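You operate a simulated robot arm through the tools that you are given. There is no shell and no other tool. Be economical: measure what you need, move in short steps, check, and stop when the job is done.

Carry out the task below with a simulated two-armed robot. There is one attempt and no reset: what you move stays moved.

JOB
Put the orange lens that says "R75" from the middle shelf of the tall rack on the top of the goods counter and the orange lens marked "R72" on the top of the square bench.

Only the result counts: the job must be done as asked and must still hold three seconds after the hand-in. Knocking over, shifting, dropping, spilling or breaking anything else fails it.

ROBOT AND FRAMES
Two 7-joint arms with two-finger parallel grippers on one trunk, on a base that drives. Base frame: it is fixed to the floor where the robot stands at the start and does not move with it; the origin is under the middle of the robot, x ahead of it, y to its left, z up. Readings come in mm, rad, newtons and seconds.
The left shoulder is at the start at [60, 143, 925], the right one opposite. With the tool pointing down near the work surface each hand reaches from about 280 to 700 mm from the robot's upright axis, wherever it stands, measured 20 degrees to its own side. Places, roughly: top of the goods counter [600, 500, 800]; top of the square bench [-500, 1200, 800]. Payload 1.57 kg a hand.
The TCP of each hand is the grasp point between the finger pads, 30 mm short of the fingertips. In the tool frame z runs along the fingers and y along their closing line. Largest opening 110 mm; finger width 24, thickness 12; the body of the gripper, 48 by 112 mm, starts 78 mm behind the TCP.
Orientation is told as [roll, pitch, yaw] about the base's x, y, z axes, in that order, counted from this pose: with the fingers straight down and closing along the base's y, the tool's x points along the base's -x, its y along +y and its z along -z.

CONTROLS
- The arms move only by the tool drive_tool. It takes "left_steps", "right_steps" or both (then of equal length, played together; a hand with none holds still); each is one flat list of numbers, 7 for each row, row after row: the shift along the tool's x, y, z in units of 25 mm (1.0 is 25 mm), then the turn, a rotation vector about the tool's x, y, z in units of 8 degrees (1.0 is 8 degrees), then the opening, from 0 (shut) to 1 (fully open). In form: [x, y, z, rx, ry, rz, jaw, x, y, z, rx, ry, rz, jaw, ...]. A call has 1 to 10 rows; each row shifts and turns the commanded pose from where the row before left it, along the tool's axes as they then stand. A call with a number of a shift or a turn outside -1 to 1 is refused whole. A row lasts 0.2 s, in which the tool goes at most 50 mm and 0.15 rad; a call with a longer step from one row to the next is refused whole, and so is a gripper value outside its range. Where a pose cannot be reached the arm comes as near as it can. A force on the tool above 40 N (or 10 N above the force at the start of the call, whichever is more), or a blocked arm, ends the call early, and 0.2 s more pass. The fingers move at their own pace (about 45 mm/s each) and stop on an object; they squeeze with about 28 N. The grip force told is the motor's: it shows also when the fingers shut on nothing. Time passes only in rows, and 0.2 s behind the last, so rows that do not move let the fingers close. It gives the time, the measured TCP pose, the force on the tool (base axes), the opening and the grip force at its end, in the units of the frame above (readings bear some noise), and new pictures: "pictures" is both (left out), scene, wrist or none (wrist: the cameras of the hands that moved).
- Cameras (640 x 400 px; columns grow to the right, rows downward): "scene" is now at [23, 58.5, 1533.6]; the picture's right is [0.75, -0.67, 0.00], its down [-0.51, -0.57, -0.64] and it looks along [0.42, 0.47, -0.77] (base axes); focal length 214 px, centre (320, 200). "left" rides on the left gripper at [70, -16, -141] in its tool frame; the picture's right is [0.23, 0.97, 0.00], its down [-0.86, 0.20, -0.48] and it looks along [-0.47, 0.11, 0.88] (tool axes); focal length 222 px, centre (320, 200). "right" rides on the right gripper at [70, 16, -141] in its tool frame; the picture's right is [-0.23, 0.97, 0.00], its down [-0.86, -0.20, -0.48] and it looks along [-0.47, -0.11, 0.88] (tool axes); focal length 222 px, centre (320, 200). There is no depth. A picture from a camera that has moved, and an enlarged one, comes with that camera's place and axes in the base frame and with its lens.
- raise_lower(by): slides the trunk up (or, below 0, down) by that many mm; the arms and the scene camera ride with it, the base frame stays. It gives what a move gives, with no picture.
- drive_base(legs): drives the robot by 1 to 6 legs, each [ahead, left, turn to the left] in mm, mm and rad, along the robot's own axes; the way and the turn of a leg run together, so that a leg with both is an arc; at most 1500 mm and 3.142 rad a leg. The arms and the cameras ride along, it lands a little off, and it stops where it bumps. It gives what a move gives, and a new picture of the scene camera.
- aim_head(pan, tilt): turns the head with the scene camera to pan (to the left, within 1.501 rad either way) and tilt (down, from -0.506 to 1.204), counted from straight ahead of the robot. It gives what a move gives, and a new picture of the scene camera.
- inspect(camera, box): a new picture of the part [left, top, right, bottom] of that camera's present view, enlarged. No time passes.
- hand_in(): hands the job in; it is judged then, once.

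Work in short steps. Places have to be worked out from the pictures, the camera data and where the tool is seen: move nearer, look again, correct. Check each grasp and each placing, and mend what went wrong. You have 120 turns and 170 pictures in all, those below and enlarged ones among them. Open the grippers and draw the arms clear of the work before you hand the job in, unless the task says otherwise; then end with one line.

The tools are called after "Request:" as a command line: name --argument value ..., lists and objects as JSON in quotes. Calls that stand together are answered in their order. drive_tool: Moves the arms, as the interface text tells. Its arguments: {"type":"object","properties":{"left_steps":{"type":"array"},"right_steps":{"type":"array"},"pictures":{"type":"string","enum":["both","scene","wrist","none"]}},"required":[]} The other tools are called the same way: raise_lower (by) slides the trunk up or down; drive_base (legs) drives the base; aim_head (pan, tilt) turns the head that bears the scene camera; inspect (camera, box) takes an enlarged picture of a part of a camera's view; hand_in () hands the job in.

At the start:

```text
t: 0.0
left_eef_pos: [345.8, 366.6, 1118.9]
left_orientation: [0.0, 0.001, 0.001]
left_wrist_force: [-0.8, 0.1, 0.1]
left_opening: 109.9
left_grasp_force: 0.1
right_eef_pos: [389.2, -40.4, 1077.0]
right_orientation: [0.002, 0.0, 0.0]
right_wrist_force: [-0.6, 0.0, 0.0]
right_opening: 110.0
right_grasp_force: 0.1
trunk travel left (down, up): [-524.0, 66.0]
robot x, y, heading: [-1.1, -1.4, 0.002]
head pan, tilt: [0.841, 0.88]
```

scene: 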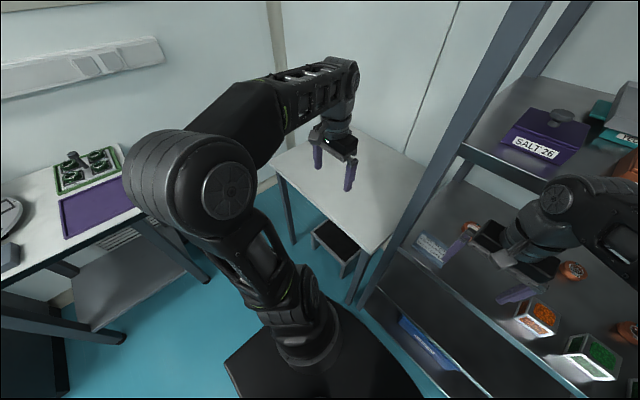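
right: 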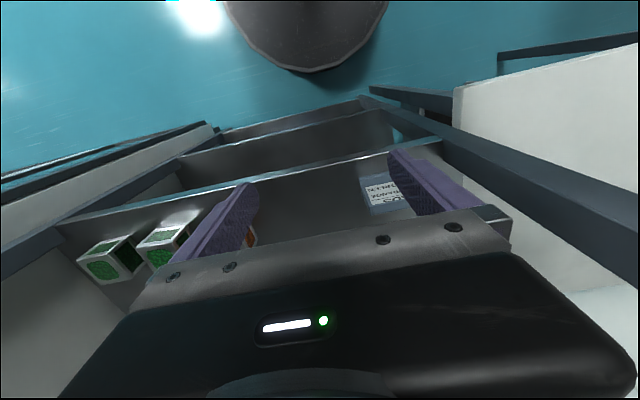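
left: 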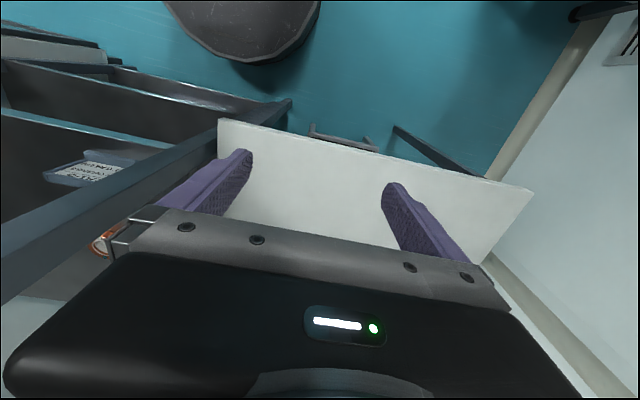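

The rack is ahead-right, with orange discs on its middle shelf. I turn the head straight at it to see.

Request:
aim_head --pan 0.0 --tilt 0.75

```text
t: 1.2
left_eef_pos: [347.0, 366.5, 1117.6]
left_orientation: [0.0, 0.0, 0.0]
left_wrist_force: [-0.4, -0.6, 0.5]
left_opening: 109.9
left_grasp_force: 0.0
right_eef_pos: [388.1, -39.4, 1077.9]
right_orientation: [0.0, -0.001, 0.001]
right_wrist_force: [-0.7, 0.1, 0.3]
right_opening: 109.8
right_grasp_force: 0.1
trunk travel left (down, up): [-524.0, 66.0]
robot x, y, heading: [2.4, -1.9, -0.003]
head pan, tilt: [0.0, 0.75]
camera scene: at [54.8, 1.4, 1543.9], right [0.0, -1.0, 0.0], down [-0.68, 0.0, -0.73], along [0.73, 0.0, -0.68], focal length 214 px, centre (320, 200)
```

scene: 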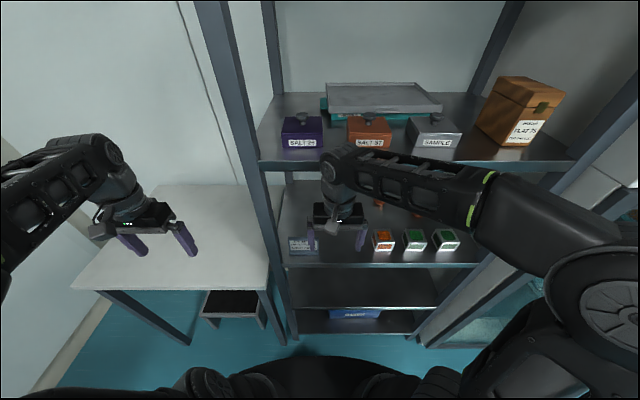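

The right arm hides the shelf. I back off a little and lower the trunk to see into the middle shelf.

Request:
drive_base --legs '[[-250, 0, 0]]'

Request:
raise_lower --by -250

Request:
aim_head --pan -0.1 --tilt 0.45

```text
t: 3.0
left_eef_pos: [91.4, 366.8, 1118.8]
left_orientation: [0.0, -0.001, 0.006]
left_wrist_force: [-0.3, 0.4, -0.8]
left_opening: 110.3
left_grasp_force: 0.1
right_eef_pos: [134.2, -38.4, 1078.7]
right_orientation: [0.001, 0.001, 0.005]
right_wrist_force: [-0.6, -0.6, 0.0]
right_opening: 109.9
right_grasp_force: 0.1
trunk travel left (down, up): [-524.0, 66.0]
robot x, y, heading: [-250.1, 0.4, 0.003]
head pan, tilt: [0.0, 0.75]
camera scene: at [-198.7, 1.0, 1544.0], right [0.0, -1.0, 0.0], down [-0.68, 0.0, -0.73], along [0.73, 0.0, -0.68], focal length 214 px, centre (320, 200)
```

scene: 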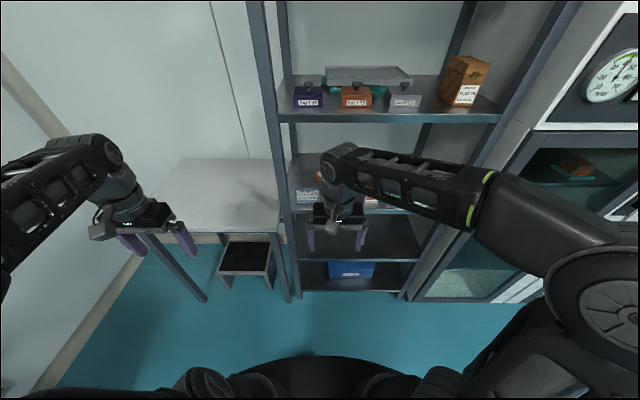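

```text
t: 5.6
left_eef_pos: [91.4, 369.4, 868.4]
left_orientation: [0.001, 0.0, 0.006]
left_wrist_force: [1.0, 0.4, -0.1]
left_opening: 109.9
left_grasp_force: 0.1
right_eef_pos: [136.7, -39.1, 828.0]
right_orientation: [-0.001, 0.002, 0.005]
right_wrist_force: [0.7, 0.8, 0.0]
right_opening: 110.0
right_grasp_force: 0.1
trunk travel left (down, up): [-274.0, 316.0]
robot x, y, heading: [-252.5, -2.9, 0.006]
head pan, tilt: [0.0, 0.75]
```

```text
t: 6.4
left_eef_pos: [91.1, 367.6, 868.6]
left_orientation: [-0.001, 0.001, 0.004]
left_wrist_force: [1.0, 0.0, 1.0]
left_opening: 109.7
left_grasp_force: 0.0
right_eef_pos: [134.5, -38.7, 827.4]
right_orientation: [-0.001, 0.0, 0.006]
right_wrist_force: [0.4, 0.1, -0.3]
right_opening: 110.0
right_grasp_force: 0.0
trunk travel left (down, up): [-274.0, 316.0]
robot x, y, heading: [-253.0, -2.0, 0.008]
head pan, tilt: [-0.099, 0.45]
camera scene: at [-188.7, -8.1, 1320.3], right [-0.09, -1.0, 0.0], down [-0.43, 0.04, -0.9], along [0.9, -0.08, -0.44], focal length 214 px, centre (320, 200)
```

scene: 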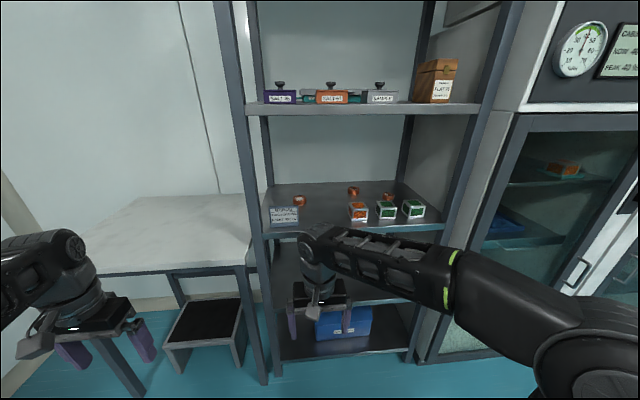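

Now the middle shelf is visible, with three orange pieces standing behind blocks. I enlarge it.

Request:
inspect --camera "scene" --box '[255, 170, 445, 245]'

```text
3.37 times, centred on (350, 208) of scene
camera zoom: at [-188.7, -8.1, 1320.3], right [-0.09, -1.0, 0.0], down [-0.43, 0.04, -0.9], along [0.9, -0.08, -0.44], focal length 722 px, centre (219, 175)
```

zoom: 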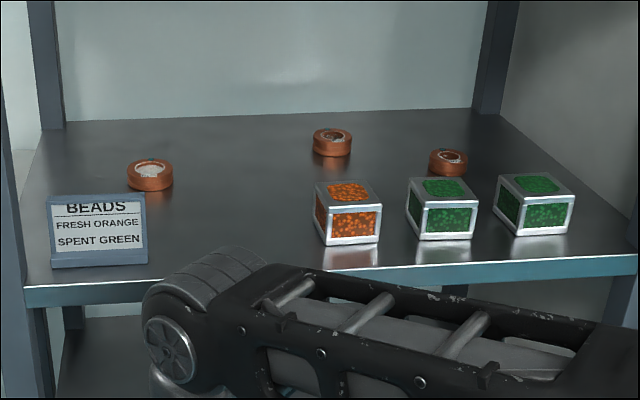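

The left lens is at about [658, 7, 910], the middle one at [742, -253], the right one at [661, -394] on a shelf at z≈895. I enlarge each to read the marks.

Request:
inspect --camera "scene" --box '[286, 190, 312, 206]'

Request:
inspect --camera "scene" --box '[342, 180, 368, 196]'

Request:
inspect --camera "scene" --box '[375, 188, 401, 204]'

Request:
inspect --camera "scene" --box '[510, 140, 640, 260]'

```text
16.00 times, centred on (299, 198) of scene
camera zoom: at [-188.7, -8.1, 1320.3], right [-0.09, -1.0, 0.0], down [-0.43, 0.04, -0.9], along [0.9, -0.08, -0.44], focal length 3432 px, centre (656, 232)
```

zoom: 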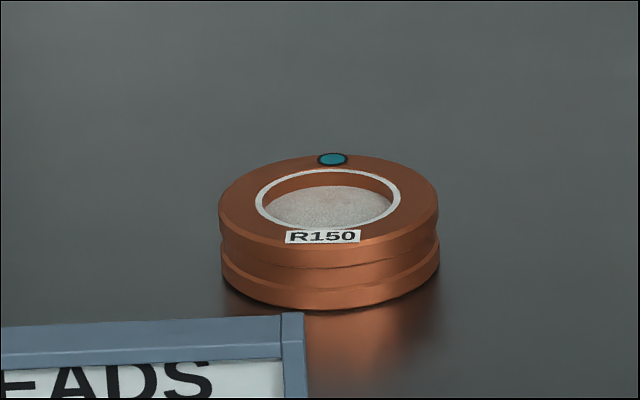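

```text
16.00 times, centred on (355, 188) of scene
camera zoom: at [-188.7, -8.1, 1320.3], right [-0.09, -1.0, 0.0], down [-0.43, 0.04, -0.9], along [0.9, -0.08, -0.44], focal length 3432 px, centre (-240, 392)
```

zoom: 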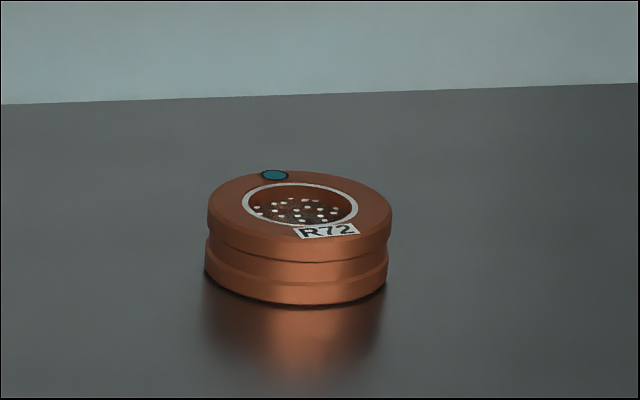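

```text
16.00 times, centred on (388, 196) of scene
camera zoom: at [-188.7, -8.1, 1320.3], right [-0.09, -1.0, 0.0], down [-0.43, 0.04, -0.9], along [0.9, -0.08, -0.44], focal length 3432 px, centre (-768, 264)
```

zoom: 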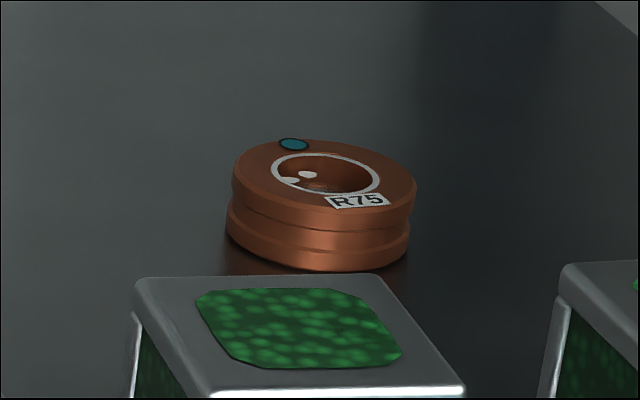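

```text
3.33 times, centred on (575, 200) of scene
camera zoom: at [-188.7, -8.1, 1320.3], right [-0.09, -1.0, 0.0], down [-0.43, 0.04, -0.9], along [0.9, -0.08, -0.44], focal length 715 px, centre (-530, 200)
```

zoom: 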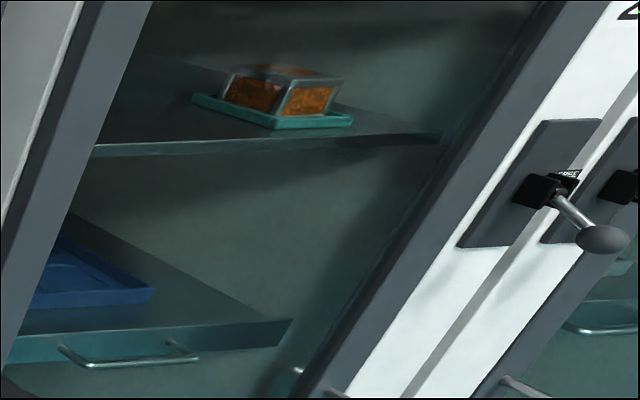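

The middle lens is R72 and the right one R75; the left (R150) stays. I raise the trunk a bit and bring the right hand into a forward-pitched pose, here in free space.

Request:
raise_lower --by 200

Request:
drive_tool --right_steps '[-0.67, -0.93, 0.2, 0, 0, 0, 1, -0.67, -0.93, 0.2, 0, 0, 0, 1, -0.67, -0.93, 0.2, 0, 0, 0, 1, -0.67, -0.93, 0.2, 0, 0, 0, 1, -0.67, -0.93, 0.2, 0, 0, 0, 1, -0.67, -0.93, 0.2, 0, 0, 0, 1, 0, 0, 0, 0, -1, 0, 1, 0, 0, 0, 0, -1, 0, 1, 0, 0, 0, 0, -1, 0, 1, 0, 0, 0, 0, -1, 0, 1]' --pictures "both"

```text
t: 8.5
left_eef_pos: [91.9, 368.0, 1067.6]
left_orientation: [0.002, 0.001, 0.006]
left_wrist_force: [-0.2, -0.2, 0.5]
left_opening: 110.3
left_grasp_force: 0.1
right_eef_pos: [136.6, -39.4, 1027.0]
right_orientation: [-0.001, -0.001, 0.005]
right_wrist_force: [0.4, -0.1, -0.4]
right_opening: 109.9
right_grasp_force: 0.1
trunk travel left (down, up): [-474.0, 116.0]
robot x, y, heading: [-251.6, 0.1, 0.004]
head pan, tilt: [-0.099, 0.45]
```

```text
t: 10.7
left_eef_pos: [91.2, 367.4, 1067.9]
left_orientation: [0.0, 0.001, 0.007]
left_wrist_force: [0.3, -0.3, -0.1]
left_opening: 110.1
left_grasp_force: 0.0
right_eef_pos: [238.1, -177.7, 997.7]
right_orientation: [0.0, -0.561, 0.001]
right_wrist_force: [0.4, 0.6, -0.4]
right_opening: 109.9
right_grasp_force: 0.1
trunk travel left (down, up): [-474.0, 116.0]
robot x, y, heading: [-251.2, 1.5, 0.006]
head pan, tilt: [-0.099, 0.45]
camera scene: at [-189.1, -8.2, 1520.4], right [-0.09, -1.0, 0.0], down [-0.43, 0.04, -0.9], along [0.9, -0.09, -0.43], focal length 214 px, centre (320, 200)
camera right: at [104.1, -161.4, 1080.7], right [0.19, 0.97, 0.12], down [0.47, -0.2, 0.86], along [0.86, -0.1, -0.5], focal length 222 px, centre (320, 200)
```

scene: 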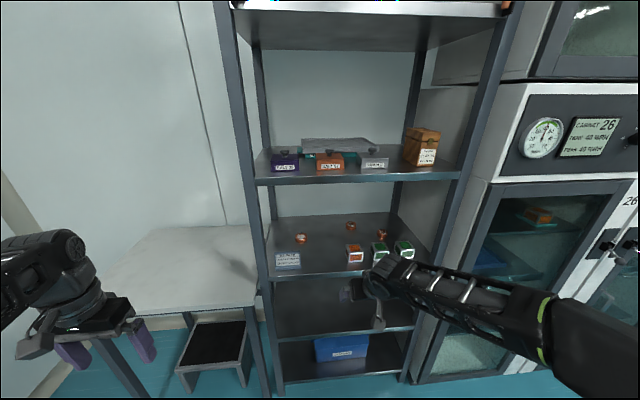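
right: 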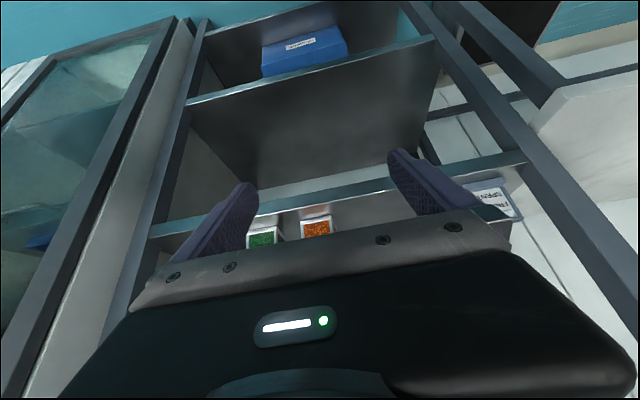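

The pitched pose works. I zoom on the shelf from this higher viewpoint to triangulate.

Request:
inspect --camera "scene" --box '[330, 210, 430, 272]'

```text
6.40 times, centred on (380, 241) of scene
camera zoom: at [-189.1, -8.2, 1520.4], right [-0.09, -1.0, 0.0], down [-0.43, 0.04, -0.9], along [0.9, -0.09, -0.43], focal length 1373 px, centre (-64, -62)
```

zoom: 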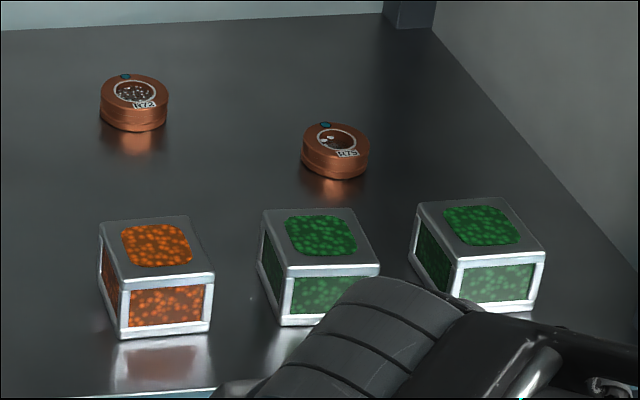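

R75 is about [663, -397, top 918], R72 about [748, -258]. Before driving in, I pull the left hand back so it clears the rack post.

Request:
drive_tool --left_steps '[0.9, 0, 0, 0, 0, 0, 1, 0.9, 0, 0, 0, 0, 0, 1, 0.9, 0, 0, 0, 0, 0, 1, 0.9, 0, 0, 0, 0, 0, 1, 0.9, 0, 0, 0, 0, 0, 1, 0.9, 0, 0, 0, 0, 0, 1]' --pictures "none"

Request:
drive_base --legs '[[0, -216, 0], [200, 0, 0]]'

```text
t: 12.1
left_eef_pos: [-31.7, 369.5, 1058.3]
left_orientation: [0.001, 0.001, 0.005]
left_wrist_force: [-0.2, -0.1, 1.1]
left_opening: 110.2
left_grasp_force: 0.1
left hand out of reach, approached as far as the arm can: row 4, 6
right_eef_pos: [239.0, -177.7, 998.1]
right_orientation: [0.001, -0.559, 0.004]
right_wrist_force: [0.7, -0.1, -0.7]
right_opening: 109.9
right_grasp_force: 0.0
trunk travel left (down, up): [-474.0, 116.0]
robot x, y, heading: [-255.2, -1.2, 0.001]
head pan, tilt: [-0.099, 0.45]
```

```text
t: 15.0
left_eef_pos: [169.3, 155.8, 1058.0]
left_orientation: [0.001, 0.0, 0.007]
left_wrist_force: [0.6, -0.2, 0.1]
left_opening: 109.9
left_grasp_force: 0.1
right_eef_pos: [439.3, -390.4, 997.8]
right_orientation: [-0.001, -0.557, 0.007]
right_wrist_force: [0.6, 0.2, -0.8]
right_opening: 110.0
right_grasp_force: 0.0
trunk travel left (down, up): [-474.0, 116.0]
robot x, y, heading: [-52.0, -214.5, 0.004]
head pan, tilt: [-0.099, 0.45]
camera scene: at [13.3, -222.3, 1520.3], right [-0.09, -1.0, 0.0], down [-0.43, 0.04, -0.9], along [0.9, -0.08, -0.44], focal length 214 px, centre (320, 200)
```

scene: 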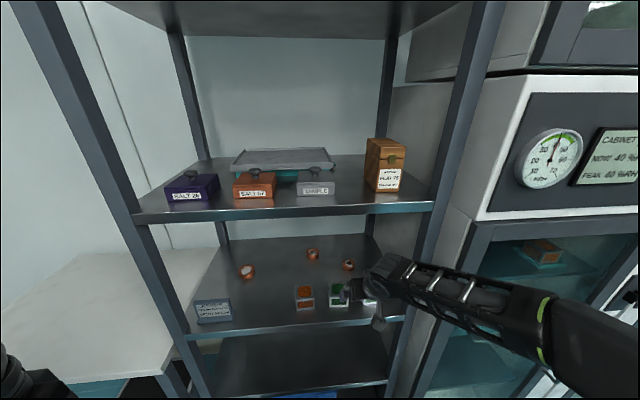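

The forearm runs obliquely and would meet the right post. I back away, shift right, and extend the arm so the forearm runs straight into the rack.

Request:
drive_base --legs '[[-210, 0, 0], [0, -40, 0]]'

Request:
drive_tool --right_steps '[-0.823, 0, 0.516, 0, 0, 0, 1, -0.823, 0, 0.516, 0, 0, 0, 1, -0.823, 0, 0.516, 0, 0, 0, 1, -0.823, 0, 0.516, 0, 0, 0, 1, -0.823, 0, 0.516, 0, 0, 0, 1, -0.823, 0, 0.516, 0, 0, 0, 1, -0.823, 0, 0.516, 0, 0, 0, 1]' --pictures "scene"

```text
t: 17.1
left_eef_pos: [-39.8, 112.8, 1058.5]
left_orientation: [0.002, 0.0, 0.002]
left_wrist_force: [0.3, -0.9, 0.5]
left_opening: 110.1
left_grasp_force: 0.0
right_eef_pos: [227.3, -435.3, 998.5]
right_orientation: [0.002, -0.56, 0.0]
right_wrist_force: [0.1, -0.9, 0.4]
right_opening: 109.8
right_grasp_force: 0.1
trunk travel left (down, up): [-474.0, 116.0]
robot x, y, heading: [-264.3, -252.5, 0.001]
head pan, tilt: [-0.099, 0.45]
camera scene: at [-199.4, -265.4, 1520.4], right [-0.1, -1.0, 0.0], down [-0.43, 0.04, -0.9], along [0.9, -0.09, -0.44], focal length 214 px, centre (320, 200)
```

scene: 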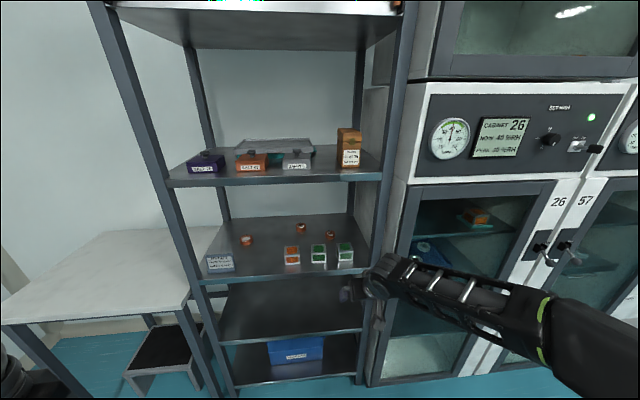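

```text
t: 18.7
left_eef_pos: [-39.5, 114.5, 1057.0]
left_orientation: [0.0, 0.0, 0.001]
left_wrist_force: [0.1, 0.6, 0.4]
left_opening: 109.9
left_grasp_force: 0.0
right_eef_pos: [399.0, -433.4, 997.8]
right_orientation: [0.001, -0.559, 0.001]
right_wrist_force: [0.3, 0.7, 1.1]
right_opening: 110.3
right_grasp_force: 0.0
trunk travel left (down, up): [-474.0, 116.0]
robot x, y, heading: [-261.5, -258.4, -0.001]
head pan, tilt: [-0.099, 0.45]
camera scene: at [-198.8, -263.3, 1520.4], right [-0.1, -1.0, 0.0], down [-0.43, 0.04, -0.9], along [0.9, -0.09, -0.44], focal length 214 px, centre (320, 200)
```

scene: 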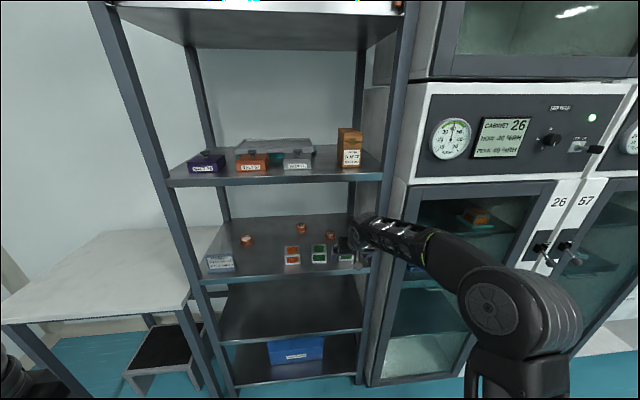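

The right front post's inner side is near y≈-500, so I shift the base left and extend the hand forward-right, so the forearm enters nearly straight.

Request:
drive_base --legs '[[0, 130, 0]]'

Request:
drive_tool --right_steps '[-0.762, -0.9, 0.478, 0, 0, 0, 1, -0.762, -0.9, 0.478, 0, 0, 0, 1, -0.762, -0.9, 0.478, 0, 0, 0, 1, -0.762, -0.9, 0.478, 0, 0, 0, 1]' --pictures "both"

```text
t: 20.0
left_eef_pos: [-39.9, 246.7, 1058.2]
left_orientation: [0.0, 0.0, 0.002]
left_wrist_force: [-0.2, 0.6, -0.2]
left_opening: 110.0
left_grasp_force: 0.0
right_eef_pos: [399.1, -301.8, 999.6]
right_orientation: [-0.001, -0.558, 0.002]
right_wrist_force: [-0.5, 0.5, 0.0]
right_opening: 109.8
right_grasp_force: 0.1
trunk travel left (down, up): [-474.0, 116.0]
robot x, y, heading: [-262.2, -124.0, -0.0]
head pan, tilt: [-0.099, 0.45]
camera scene: at [-199.5, -130.4, 1520.4], right [-0.1, -1.0, 0.0], down [-0.43, 0.04, -0.9], along [0.9, -0.09, -0.44], focal length 214 px, centre (320, 200)
```

scene: 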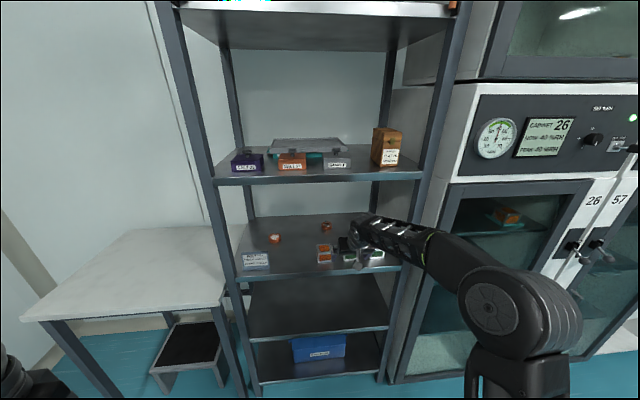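

```text
t: 21.0
left_eef_pos: [-38.5, 246.3, 1059.2]
left_orientation: [0.001, -0.001, 0.002]
left_wrist_force: [0.2, -0.7, 0.8]
left_opening: 110.3
left_grasp_force: 0.1
right_eef_pos: [489.4, -392.4, 999.1]
right_orientation: [-0.001, -0.557, 0.003]
right_wrist_force: [-0.3, -0.1, -0.4]
right_opening: 110.0
right_grasp_force: 0.0
trunk travel left (down, up): [-474.0, 116.0]
robot x, y, heading: [-262.8, -126.3, 0.003]
head pan, tilt: [-0.099, 0.45]
camera scene: at [-198.9, -132.5, 1520.4], right [-0.1, -1.0, 0.0], down [-0.43, 0.04, -0.9], along [0.9, -0.09, -0.44], focal length 214 px, centre (320, 200)
camera right: at [356.3, -375.3, 1081.9], right [0.19, 0.97, 0.12], down [0.47, -0.2, 0.86], along [0.86, -0.11, -0.5], focal length 222 px, centre (320, 200)
```

scene: 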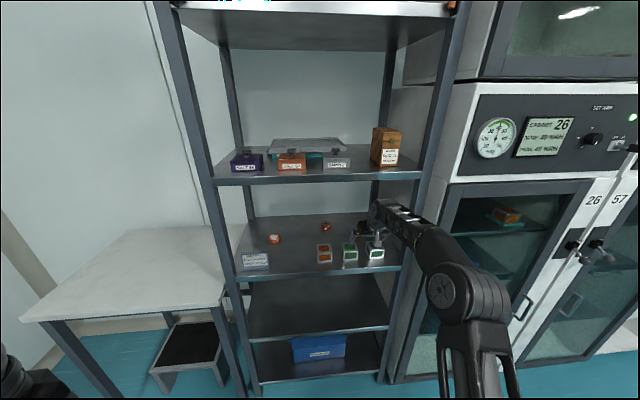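
right: 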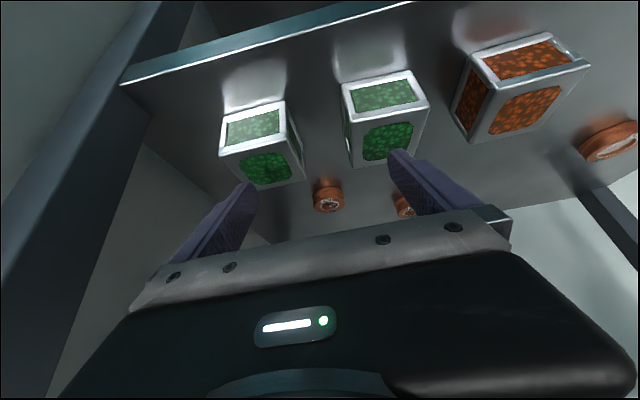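

R75 is now in the wrist view between the fingers. I enlarge it for an exact place.

Request:
inspect --camera "right" --box '[280, 160, 430, 250]'

Request:
inspect --camera "scene" --box '[310, 190, 440, 280]'

```text
4.27 times, centred on (355, 205) of right
camera zoom: at [356.3, -375.3, 1081.9], right [0.19, 0.97, 0.12], down [0.47, -0.2, 0.86], along [0.86, -0.11, -0.5], focal length 948 px, centre (171, 179)
```

zoom: 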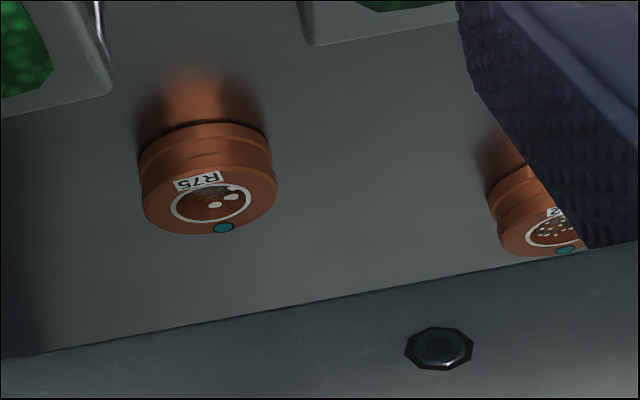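

```text
4.44 times, centred on (375, 235) of scene
camera zoom: at [-198.9, -132.5, 1520.4], right [-0.1, -1.0, 0.0], down [-0.43, 0.04, -0.9], along [0.9, -0.09, -0.44], focal length 953 px, centre (76, 44)
```

zoom: 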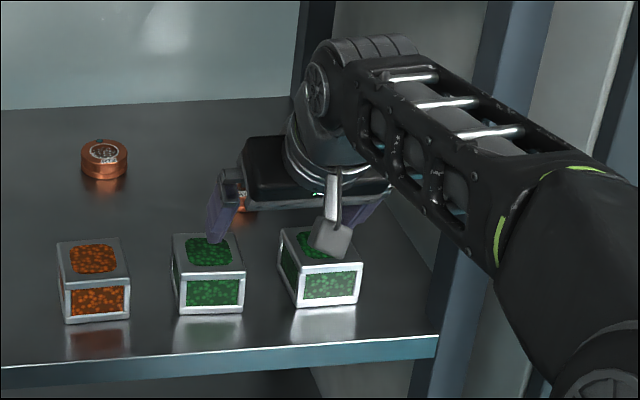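

Both views agree: R75 top centre ≈[663, -400, 918]. The forearm is nearly straight and clears posts and the upper shelf, so I drive ahead.

Request:
drive_base --legs '[[90, 0, 0]]'

Request:
drive_base --legs '[[70, 0, 0]]'

Request:
drive_tool --right_steps '[0, 0, 0, 0, 0, 0, 1]' --pictures "wrist"

```text
t: 22.1
left_eef_pos: [51.4, 245.5, 1058.9]
left_orientation: [-0.001, 0.002, 0.001]
left_wrist_force: [0.9, 0.0, 0.4]
left_opening: 109.9
left_grasp_force: 0.0
right_eef_pos: [580.1, -391.7, 998.2]
right_orientation: [0.0, -0.556, 0.0]
right_wrist_force: [0.6, -0.2, -1.2]
right_opening: 110.1
right_grasp_force: 0.0
trunk travel left (down, up): [-474.0, 116.0]
robot x, y, heading: [-169.4, -124.7, -0.0]
head pan, tilt: [-0.099, 0.45]
camera scene: at [-107.3, -132.0, 1520.3], right [-0.1, -1.0, 0.0], down [-0.43, 0.04, -0.9], along [0.9, -0.09, -0.44], focal length 214 px, centre (320, 200)
```

scene: 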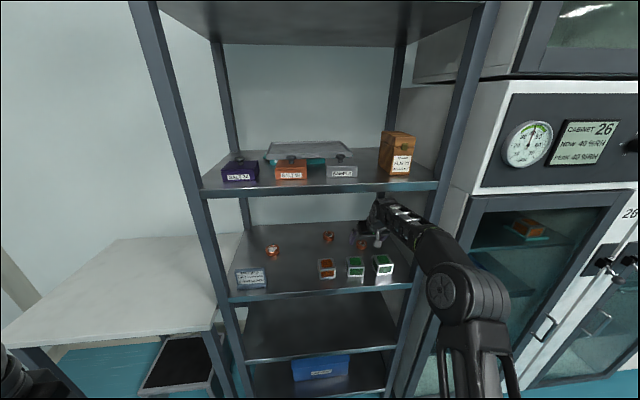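

```text
t: 23.1
left_eef_pos: [122.0, 245.0, 1057.0]
left_orientation: [0.001, -0.002, 0.0]
left_wrist_force: [0.7, 0.8, -0.1]
left_opening: 110.1
left_grasp_force: 0.0
right_eef_pos: [651.5, -392.0, 998.4]
right_orientation: [0.0, -0.557, -0.001]
right_wrist_force: [0.0, 0.2, 0.0]
right_opening: 110.2
right_grasp_force: 0.0
trunk travel left (down, up): [-474.0, 116.0]
robot x, y, heading: [-99.2, -124.1, 0.001]
head pan, tilt: [-0.099, 0.45]
camera scene: at [-36.5, -132.1, 1520.3], right [-0.1, -0.99, 0.0], down [-0.43, 0.04, -0.9], along [0.9, -0.09, -0.44], focal length 214 px, centre (320, 200)
```

scene: 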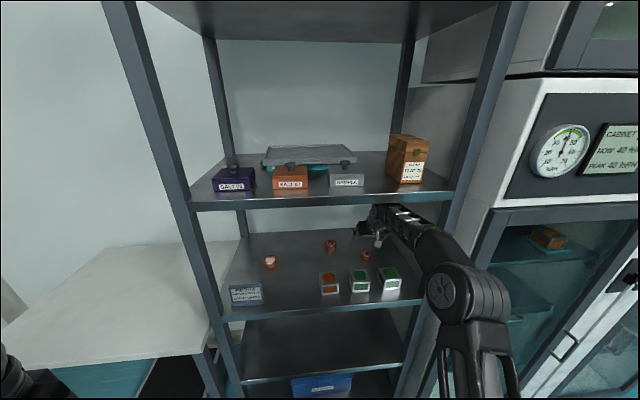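

```text
t: 23.6
left_eef_pos: [122.1, 245.3, 1058.9]
left_orientation: [0.001, 0.0, 0.001]
left_wrist_force: [1.2, 0.3, 0.2]
left_opening: 110.2
left_grasp_force: 0.0
right_eef_pos: [649.3, -392.0, 999.4]
right_orientation: [0.001, -0.557, -0.001]
right_wrist_force: [0.6, 0.1, 0.0]
right_opening: 110.0
right_grasp_force: 0.0
trunk travel left (down, up): [-474.0, 116.0]
robot x, y, heading: [-101.9, -125.9, -0.002]
head pan, tilt: [-0.099, 0.45]
camera right: at [517.0, -375.5, 1081.9], right [0.19, 0.97, 0.12], down [0.47, -0.2, 0.86], along [0.86, -0.11, -0.5], focal length 222 px, centre (320, 200)
```

right: 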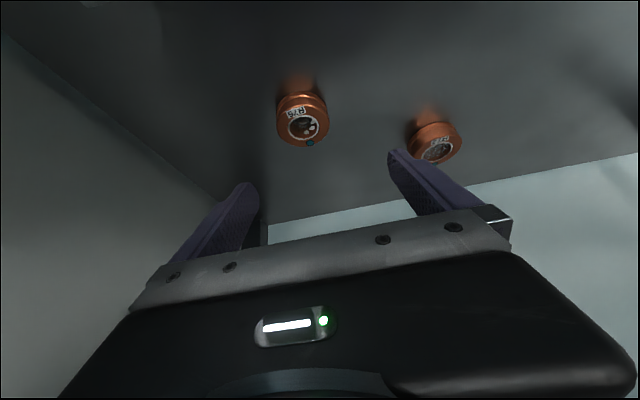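

Triangulating: top centre [658, -400, 921]. I shift 8 mm right and descend toward z≈938, then look.

Request:
drive_tool --right_steps '[0, -0.32, 0, 0, 0, 0, 1, 0.43, 0, 0.69, 0, 0, 0, 1, 0.43, 0, 0.69, 0, 0, 0, 1, 0.43, 0, 0.69, 0, 0, 0, 1]' --pictures "both"

```text
t: 24.6
left_eef_pos: [121.2, 246.1, 1057.8]
left_orientation: [0.001, 0.0, 0.001]
left_wrist_force: [-0.8, 0.6, 0.2]
left_opening: 109.9
left_grasp_force: 0.2
right_eef_pos: [650.6, -399.7, 939.0]
right_orientation: [0.0, -0.559, 0.0]
right_wrist_force: [-0.4, 0.4, -0.3]
right_opening: 110.1
right_grasp_force: 0.0
trunk travel left (down, up): [-474.0, 116.0]
robot x, y, heading: [-106.2, -122.8, -0.002]
head pan, tilt: [-0.099, 0.45]
camera scene: at [-38.0, -132.2, 1520.4], right [-0.1, -0.99, 0.0], down [-0.43, 0.04, -0.9], along [0.9, -0.09, -0.44], focal length 214 px, centre (320, 200)
camera right: at [516.8, -383.5, 1020.5], right [0.19, 0.97, 0.12], down [0.47, -0.2, 0.86], along [0.86, -0.11, -0.5], focal length 222 px, centre (320, 200)
```

scene: 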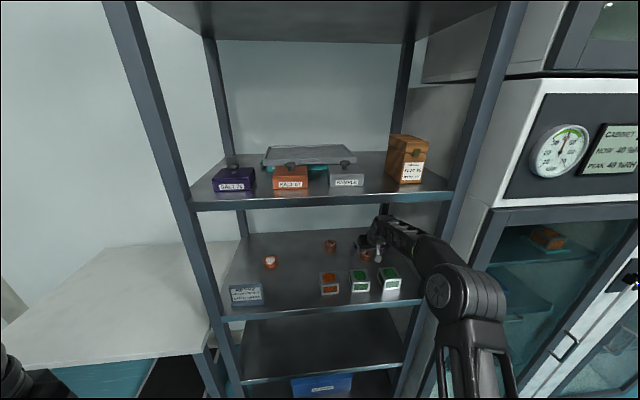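
right: 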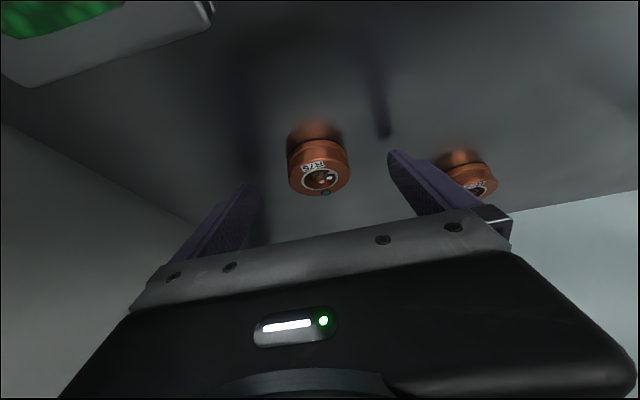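

The lens is centred between the fingers. I go down 11 mm more and close.

Request:
drive_tool --right_steps '[0.233, 0, 0.373, 0, 0, 0, 1, 0, 0, 0, 0, 0, 0, 0.6, 0, 0, 0, 0, 0, 0, 0.3, 0, 0, 0, 0, 0, 0, 0.3, 0, 0, 0, 0, 0, 0, 0, 0, 0, 0, 0, 0, 0, 0, 0, 0, 0, 0, 0, 0, 0, 0, 0, 0, 0, 0, 0, 0]' --pictures "wrist"

```text
t: 26.4
left_eef_pos: [117.7, 246.3, 1057.8]
left_orientation: [0.0, -0.004, -0.001]
left_wrist_force: [0.3, 0.5, -0.6]
left_opening: 109.9
left_grasp_force: 0.0
right_eef_pos: [648.4, -398.4, 931.5]
right_orientation: [-0.001, -0.565, 0.0]
right_wrist_force: [-8.6, 2.3, 31.5]
right_opening: 48.6
right_grasp_force: 24.5
trunk travel left (down, up): [-474.0, 116.0]
robot x, y, heading: [-103.0, -124.9, 0.003]
head pan, tilt: [-0.099, 0.45]
camera right: at [514.3, -381.6, 1013.6], right [0.19, 0.97, 0.12], down [0.47, -0.2, 0.86], along [0.86, -0.11, -0.49], focal length 222 px, centre (320, 200)
```

right: 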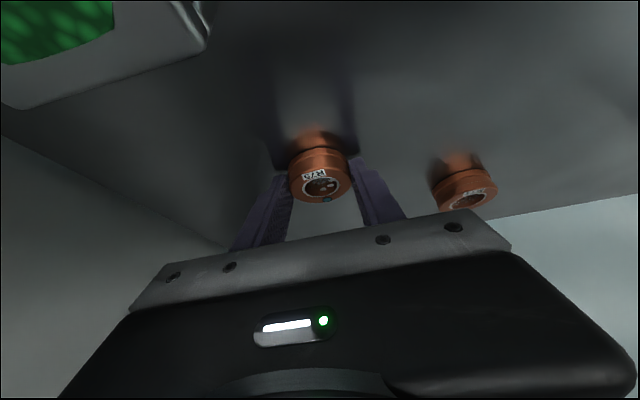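

Gripped at 48.6 mm opening, tips pressing slightly on the shelf. I lift 40 mm and check.

Request:
drive_tool --right_steps '[-0.21, 0, -0.34, 0, 0, 0, 0, -0.21, 0, -0.34, 0, 0, 0, 0, -0.21, 0, -0.34, 0, 0, 0, 0, -0.21, 0, -0.34, 0, 0, 0, 0, -0.21, 0, -0.34, 0, 0, 0, 0]' --pictures "wrist"

```text
t: 27.6
left_eef_pos: [121.5, 244.4, 1058.4]
left_orientation: [0.0, 0.0, 0.0]
left_wrist_force: [0.4, -0.2, 0.5]
left_opening: 109.9
left_grasp_force: 0.1
right_eef_pos: [649.8, -400.4, 978.5]
right_orientation: [0.0, -0.557, 0.001]
right_wrist_force: [1.0, -0.8, -1.2]
right_opening: 0.2
right_grasp_force: 21.1
trunk travel left (down, up): [-474.0, 116.0]
robot x, y, heading: [-98.8, -120.3, 0.004]
head pan, tilt: [-0.099, 0.45]
camera right: at [516.6, -384.0, 1060.4], right [0.19, 0.97, 0.12], down [0.47, -0.2, 0.86], along [0.86, -0.11, -0.5], focal length 222 px, centre (320, 200)
```

right: 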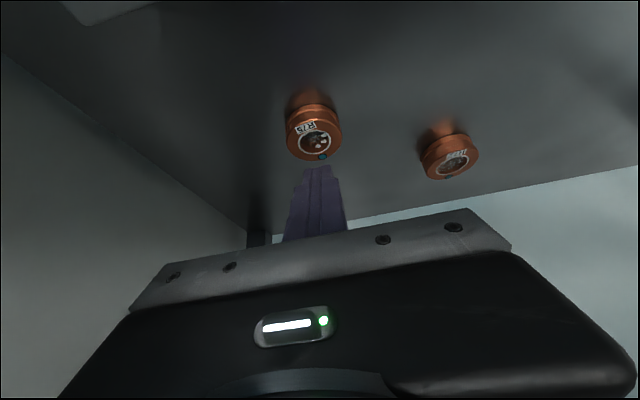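

The lens slipped out and stands upright on the shelf still. I reopen the hand and zoom to re-measure its place.

Request:
drive_tool --right_steps '[0, 0, 0, 0, 0, 0, 1, 0, 0, 0, 0, 0, 0, 1, 0, 0, 0, 0, 0, 0, 1, 0, 0, 0, 0, 0, 0, 1, 0, 0, 0, 0, 0, 0, 1, 0, 0, 0, 0, 0, 0, 1]' --pictures "none"

Request:
inspect --camera "right" --box '[230, 80, 420, 200]'

Request:
inspect --camera "scene" --box '[310, 210, 420, 280]'

```text
t: 28.9
left_eef_pos: [121.5, 245.2, 1058.1]
left_orientation: [0.002, 0.001, 0.0]
left_wrist_force: [0.6, 0.3, -0.8]
left_opening: 109.8
left_grasp_force: 0.0
right_eef_pos: [651.0, -401.3, 977.8]
right_orientation: [0.001, -0.558, 0.001]
right_wrist_force: [-0.1, 0.5, 0.1]
right_opening: 109.9
right_grasp_force: 0.1
trunk travel left (down, up): [-474.0, 116.0]
robot x, y, heading: [-100.6, -125.1, -0.001]
head pan, tilt: [-0.099, 0.45]
```

```text
3.33 times, centred on (325, 140) of right
camera zoom: at [516.7, -383.8, 1060.2], right [0.19, 0.97, 0.12], down [0.47, -0.2, 0.86], along [0.86, -0.11, -0.5], focal length 740 px, centre (303, 400)
```

zoom: 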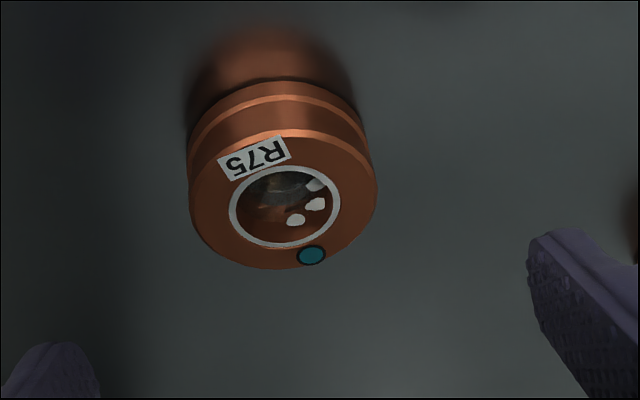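

```text
5.71 times, centred on (365, 245) of scene
camera zoom: at [-38.2, -132.1, 1520.4], right [-0.1, -0.99, 0.0], down [-0.43, 0.04, -0.9], along [0.9, -0.09, -0.44], focal length 1226 px, centre (63, -57)
```

zoom: 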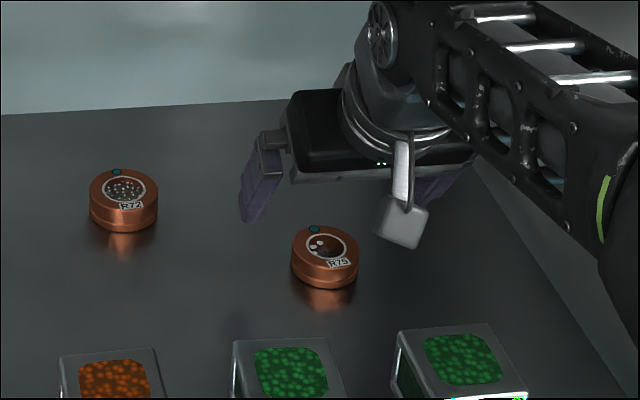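

Lens centre now ≈[653, -400]; my fingers were too far forward so only their rear tip corners pinched it. I move back 12 mm and go down to z≈935.

Request:
drive_tool --right_steps '[0.41, 0.04, -0.25, 0, 0, 0, 1, 0.455, 0, 0.73, 0, 0, 0, 1, 0.455, 0, 0.73, 0, 0, 0, 1, 0, 0, 0, 0, 0, 0, 1]' --pictures "none"

Request:
inspect --camera "right" --box '[200, 100, 440, 250]'

Request:
inspect --camera "scene" --box '[310, 210, 420, 280]'

```text
t: 29.9
left_eef_pos: [120.7, 245.9, 1057.5]
left_orientation: [0.002, -0.001, 0.0]
left_wrist_force: [0.3, 0.7, 0.4]
left_opening: 110.0
left_grasp_force: 0.1
right_eef_pos: [638.5, -399.8, 934.2]
right_orientation: [0.002, -0.56, 0.001]
right_wrist_force: [0.5, 0.6, 0.4]
right_opening: 110.2
right_grasp_force: 0.0
trunk travel left (down, up): [-474.0, 116.0]
robot x, y, heading: [-99.2, -125.9, 0.002]
head pan, tilt: [-0.099, 0.45]
```

```text
2.67 times, centred on (320, 175) of right
camera zoom: at [504.7, -382.2, 1017.3], right [0.19, 0.97, 0.12], down [0.47, -0.2, 0.86], along [0.86, -0.11, -0.5], focal length 592 px, centre (320, 267)
```

zoom: 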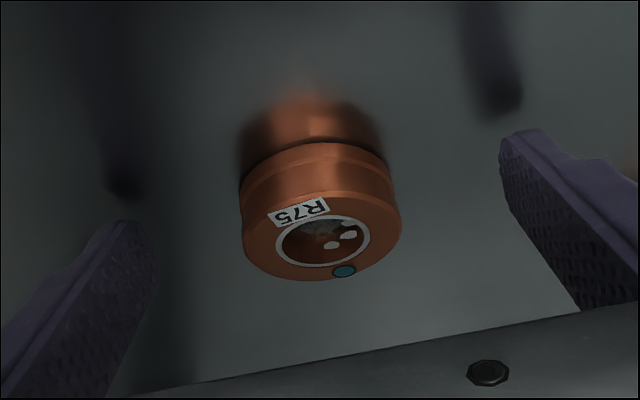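

```text
5.71 times, centred on (365, 245) of scene
camera zoom: at [-38.3, -132.1, 1520.4], right [-0.1, -0.99, 0.0], down [-0.43, 0.04, -0.9], along [0.9, -0.09, -0.44], focal length 1226 px, centre (63, -57)
```

zoom: 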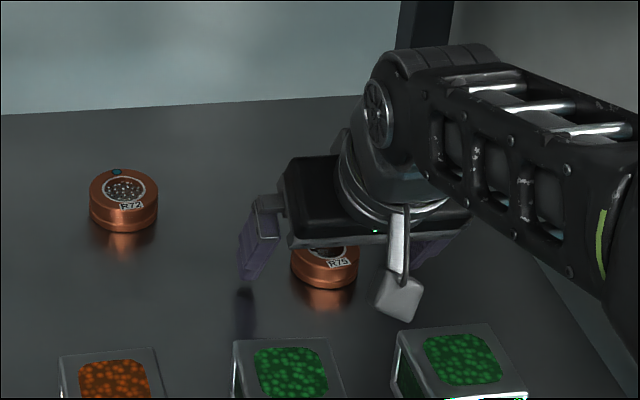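

Tip reflections put the tips ~5 mm above the shelf and the lens centred at x≈654. I go down 4 mm and close.

Request:
drive_tool --right_steps '[0.085, 0, 0.136, 0, 0, 0, 1, 0, 0, 0, 0, 0, 0, 0.6, 0, 0, 0, 0, 0, 0, 0.3, 0, 0, 0, 0, 0, 0, 0, 0, 0, 0, 0, 0, 0, 0, 0, 0, 0, 0, 0, 0, 0, 0, 0, 0, 0, 0, 0, 0]' --pictures "wrist"

```text
t: 31.6
left_eef_pos: [120.8, 245.0, 1059.3]
left_orientation: [0.001, -0.002, -0.001]
left_wrist_force: [-1.0, 0.2, -0.4]
left_opening: 110.2
left_grasp_force: 0.0
right_eef_pos: [638.0, -399.5, 931.4]
right_orientation: [0.001, -0.559, 0.0]
right_wrist_force: [-1.6, -1.0, 6.7]
right_opening: 47.9
right_grasp_force: 27.6
trunk travel left (down, up): [-474.0, 116.0]
robot x, y, heading: [-101.2, -122.3, -0.0]
head pan, tilt: [-0.099, 0.45]
camera right: at [504.2, -382.3, 1014.3], right [0.19, 0.97, 0.12], down [0.47, -0.2, 0.86], along [0.86, -0.11, -0.5], focal length 222 px, centre (320, 200)
```

right: 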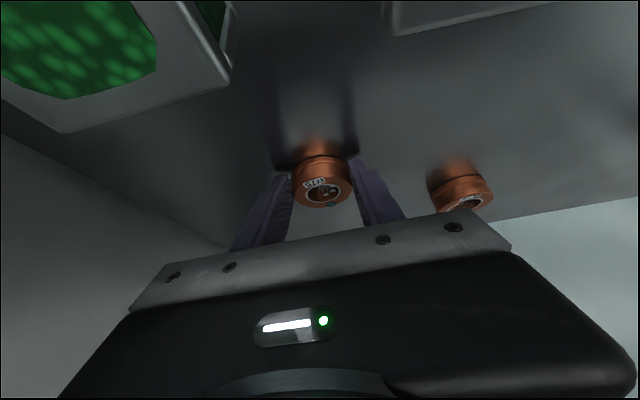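

Grip 27.6 N at 47.9 mm, with little shelf load. I lift slowly.

Request:
drive_tool --right_steps '[-0.1, 0, -0.17, 0, 0, 0, 0, -0.1, 0, -0.17, 0, 0, 0, 0, -0.1, 0, -0.17, 0, 0, 0, 0, -0.1, 0, -0.17, 0, 0, 0, 0]' --pictures "wrist"

```text
t: 32.5
left_eef_pos: [122.6, 244.8, 1058.2]
left_orientation: [0.0, 0.001, -0.001]
left_wrist_force: [0.0, 0.4, -0.2]
left_opening: 109.9
left_grasp_force: 0.1
right_eef_pos: [637.4, -398.8, 950.2]
right_orientation: [0.0, -0.558, -0.002]
right_wrist_force: [-0.1, 0.3, -0.4]
right_opening: 48.1
right_grasp_force: 27.5
trunk travel left (down, up): [-474.0, 116.0]
robot x, y, heading: [-107.4, -124.0, -0.002]
head pan, tilt: [-0.099, 0.45]
camera right: at [503.7, -382.3, 1033.4], right [0.19, 0.97, 0.12], down [0.47, -0.2, 0.86], along [0.86, -0.11, -0.5], focal length 222 px, centre (320, 200)
```

right: 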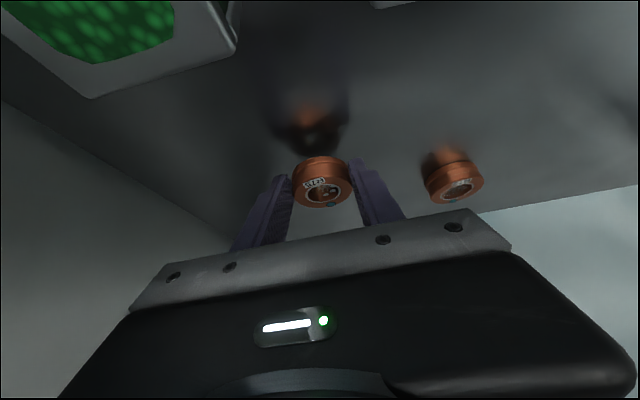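

R75 is held and lifted. I raise it above the blocks and back straight out.

Request:
drive_tool --right_steps '[-0.265, 0, -0.425, 0, 0, 0, 0, -0.265, 0, -0.425, 0, 0, 0, 0, -0.265, 0, -0.425, 0, 0, 0, 0, -0.265, 0, -0.425, 0, 0, 0, 0]' --pictures "none"

Request:
drive_base --legs '[[-110, 0, 0], [-130, 0, 0]]'

```text
t: 33.5
left_eef_pos: [121.3, 243.6, 1058.8]
left_orientation: [0.001, 0.0, 0.0]
left_wrist_force: [-0.1, -0.3, 0.4]
left_opening: 110.1
left_grasp_force: 0.0
right_eef_pos: [637.1, -399.9, 999.9]
right_orientation: [0.001, -0.558, -0.001]
right_wrist_force: [0.2, -0.8, -0.5]
right_opening: 48.0
right_grasp_force: 27.7
trunk travel left (down, up): [-474.0, 116.0]
robot x, y, heading: [-104.5, -122.8, -0.001]
head pan, tilt: [-0.099, 0.45]
```

```text
t: 35.6
left_eef_pos: [-116.7, 245.0, 1058.4]
left_orientation: [0.002, 0.0, -0.001]
left_wrist_force: [0.8, 0.4, -0.7]
left_opening: 110.0
left_grasp_force: 0.1
right_eef_pos: [398.5, -399.0, 1001.2]
right_orientation: [-0.002, -0.559, -0.002]
right_wrist_force: [0.1, 0.2, -1.0]
right_opening: 48.0
right_grasp_force: 28.0
trunk travel left (down, up): [-474.0, 116.0]
robot x, y, heading: [-342.0, -124.4, -0.003]
head pan, tilt: [-0.099, 0.45]
camera scene: at [-278.1, -131.8, 1520.5], right [-0.1, -0.99, 0.0], down [-0.43, 0.04, -0.9], along [0.9, -0.09, -0.43], focal length 214 px, centre (320, 200)
```

scene: 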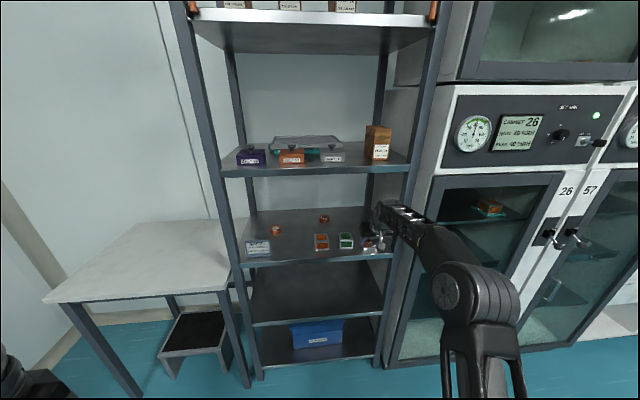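

R75 is out. I retract the arm, turn left 0.5 rad and move over in front of the counter.

Request:
drive_tool --right_steps '[0.823, 0, -0.516, 0, 0, 0, 0, 0.823, 0, -0.516, 0, 0, 0, 0, 0.823, 0, -0.516, 0, 0, 0, 0, 0.823, 0, -0.516, 0, 0, 0, 0, 0.823, 0, -0.516, 0, 0, 0, 0, 0.823, 0, -0.516, 0, 0, 0, 0, 0.823, 0, -0.516, 0, 0, 0, 0]' --pictures "none"

Request:
drive_base --legs '[[0, 0, 0.5]]'

```text
t: 37.2
left_eef_pos: [-117.1, 245.5, 1058.5]
left_orientation: [0.002, -0.001, 0.0]
left_wrist_force: [-0.1, -0.4, -0.9]
left_opening: 109.9
left_grasp_force: 0.1
right_eef_pos: [228.5, -398.3, 1000.9]
right_orientation: [0.001, -0.559, -0.001]
right_wrist_force: [-0.7, 0.1, -0.7]
right_opening: 48.0
right_grasp_force: 27.6
trunk travel left (down, up): [-474.0, 116.0]
robot x, y, heading: [-344.6, -125.4, 0.001]
head pan, tilt: [-0.099, 0.45]
```

```text
t: 39.0
left_eef_pos: [-322.5, 307.3, 1058.7]
left_orientation: [0.002, 0.0, 0.503]
left_wrist_force: [0.9, -1.0, 0.5]
left_opening: 110.2
left_grasp_force: 0.0
right_eef_pos: [290.0, -91.1, 1001.0]
right_orientation: [0.0, -0.558, 0.502]
right_wrist_force: [0.5, 0.4, -0.3]
right_opening: 48.1
right_grasp_force: 27.9
trunk travel left (down, up): [-474.0, 116.0]
robot x, y, heading: [-342.3, -125.1, 0.503]
head pan, tilt: [-0.099, 0.45]
camera scene: at [-279.7, -100.9, 1520.4], right [0.39, -0.92, 0.0], down [-0.4, -0.17, -0.9], along [0.83, 0.35, -0.44], focal length 214 px, centre (320, 200)
```

scene: 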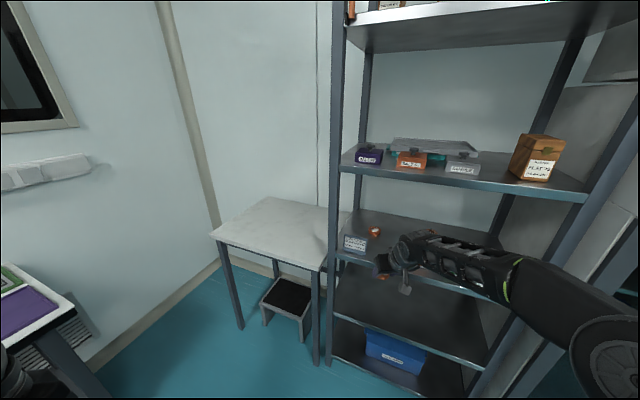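

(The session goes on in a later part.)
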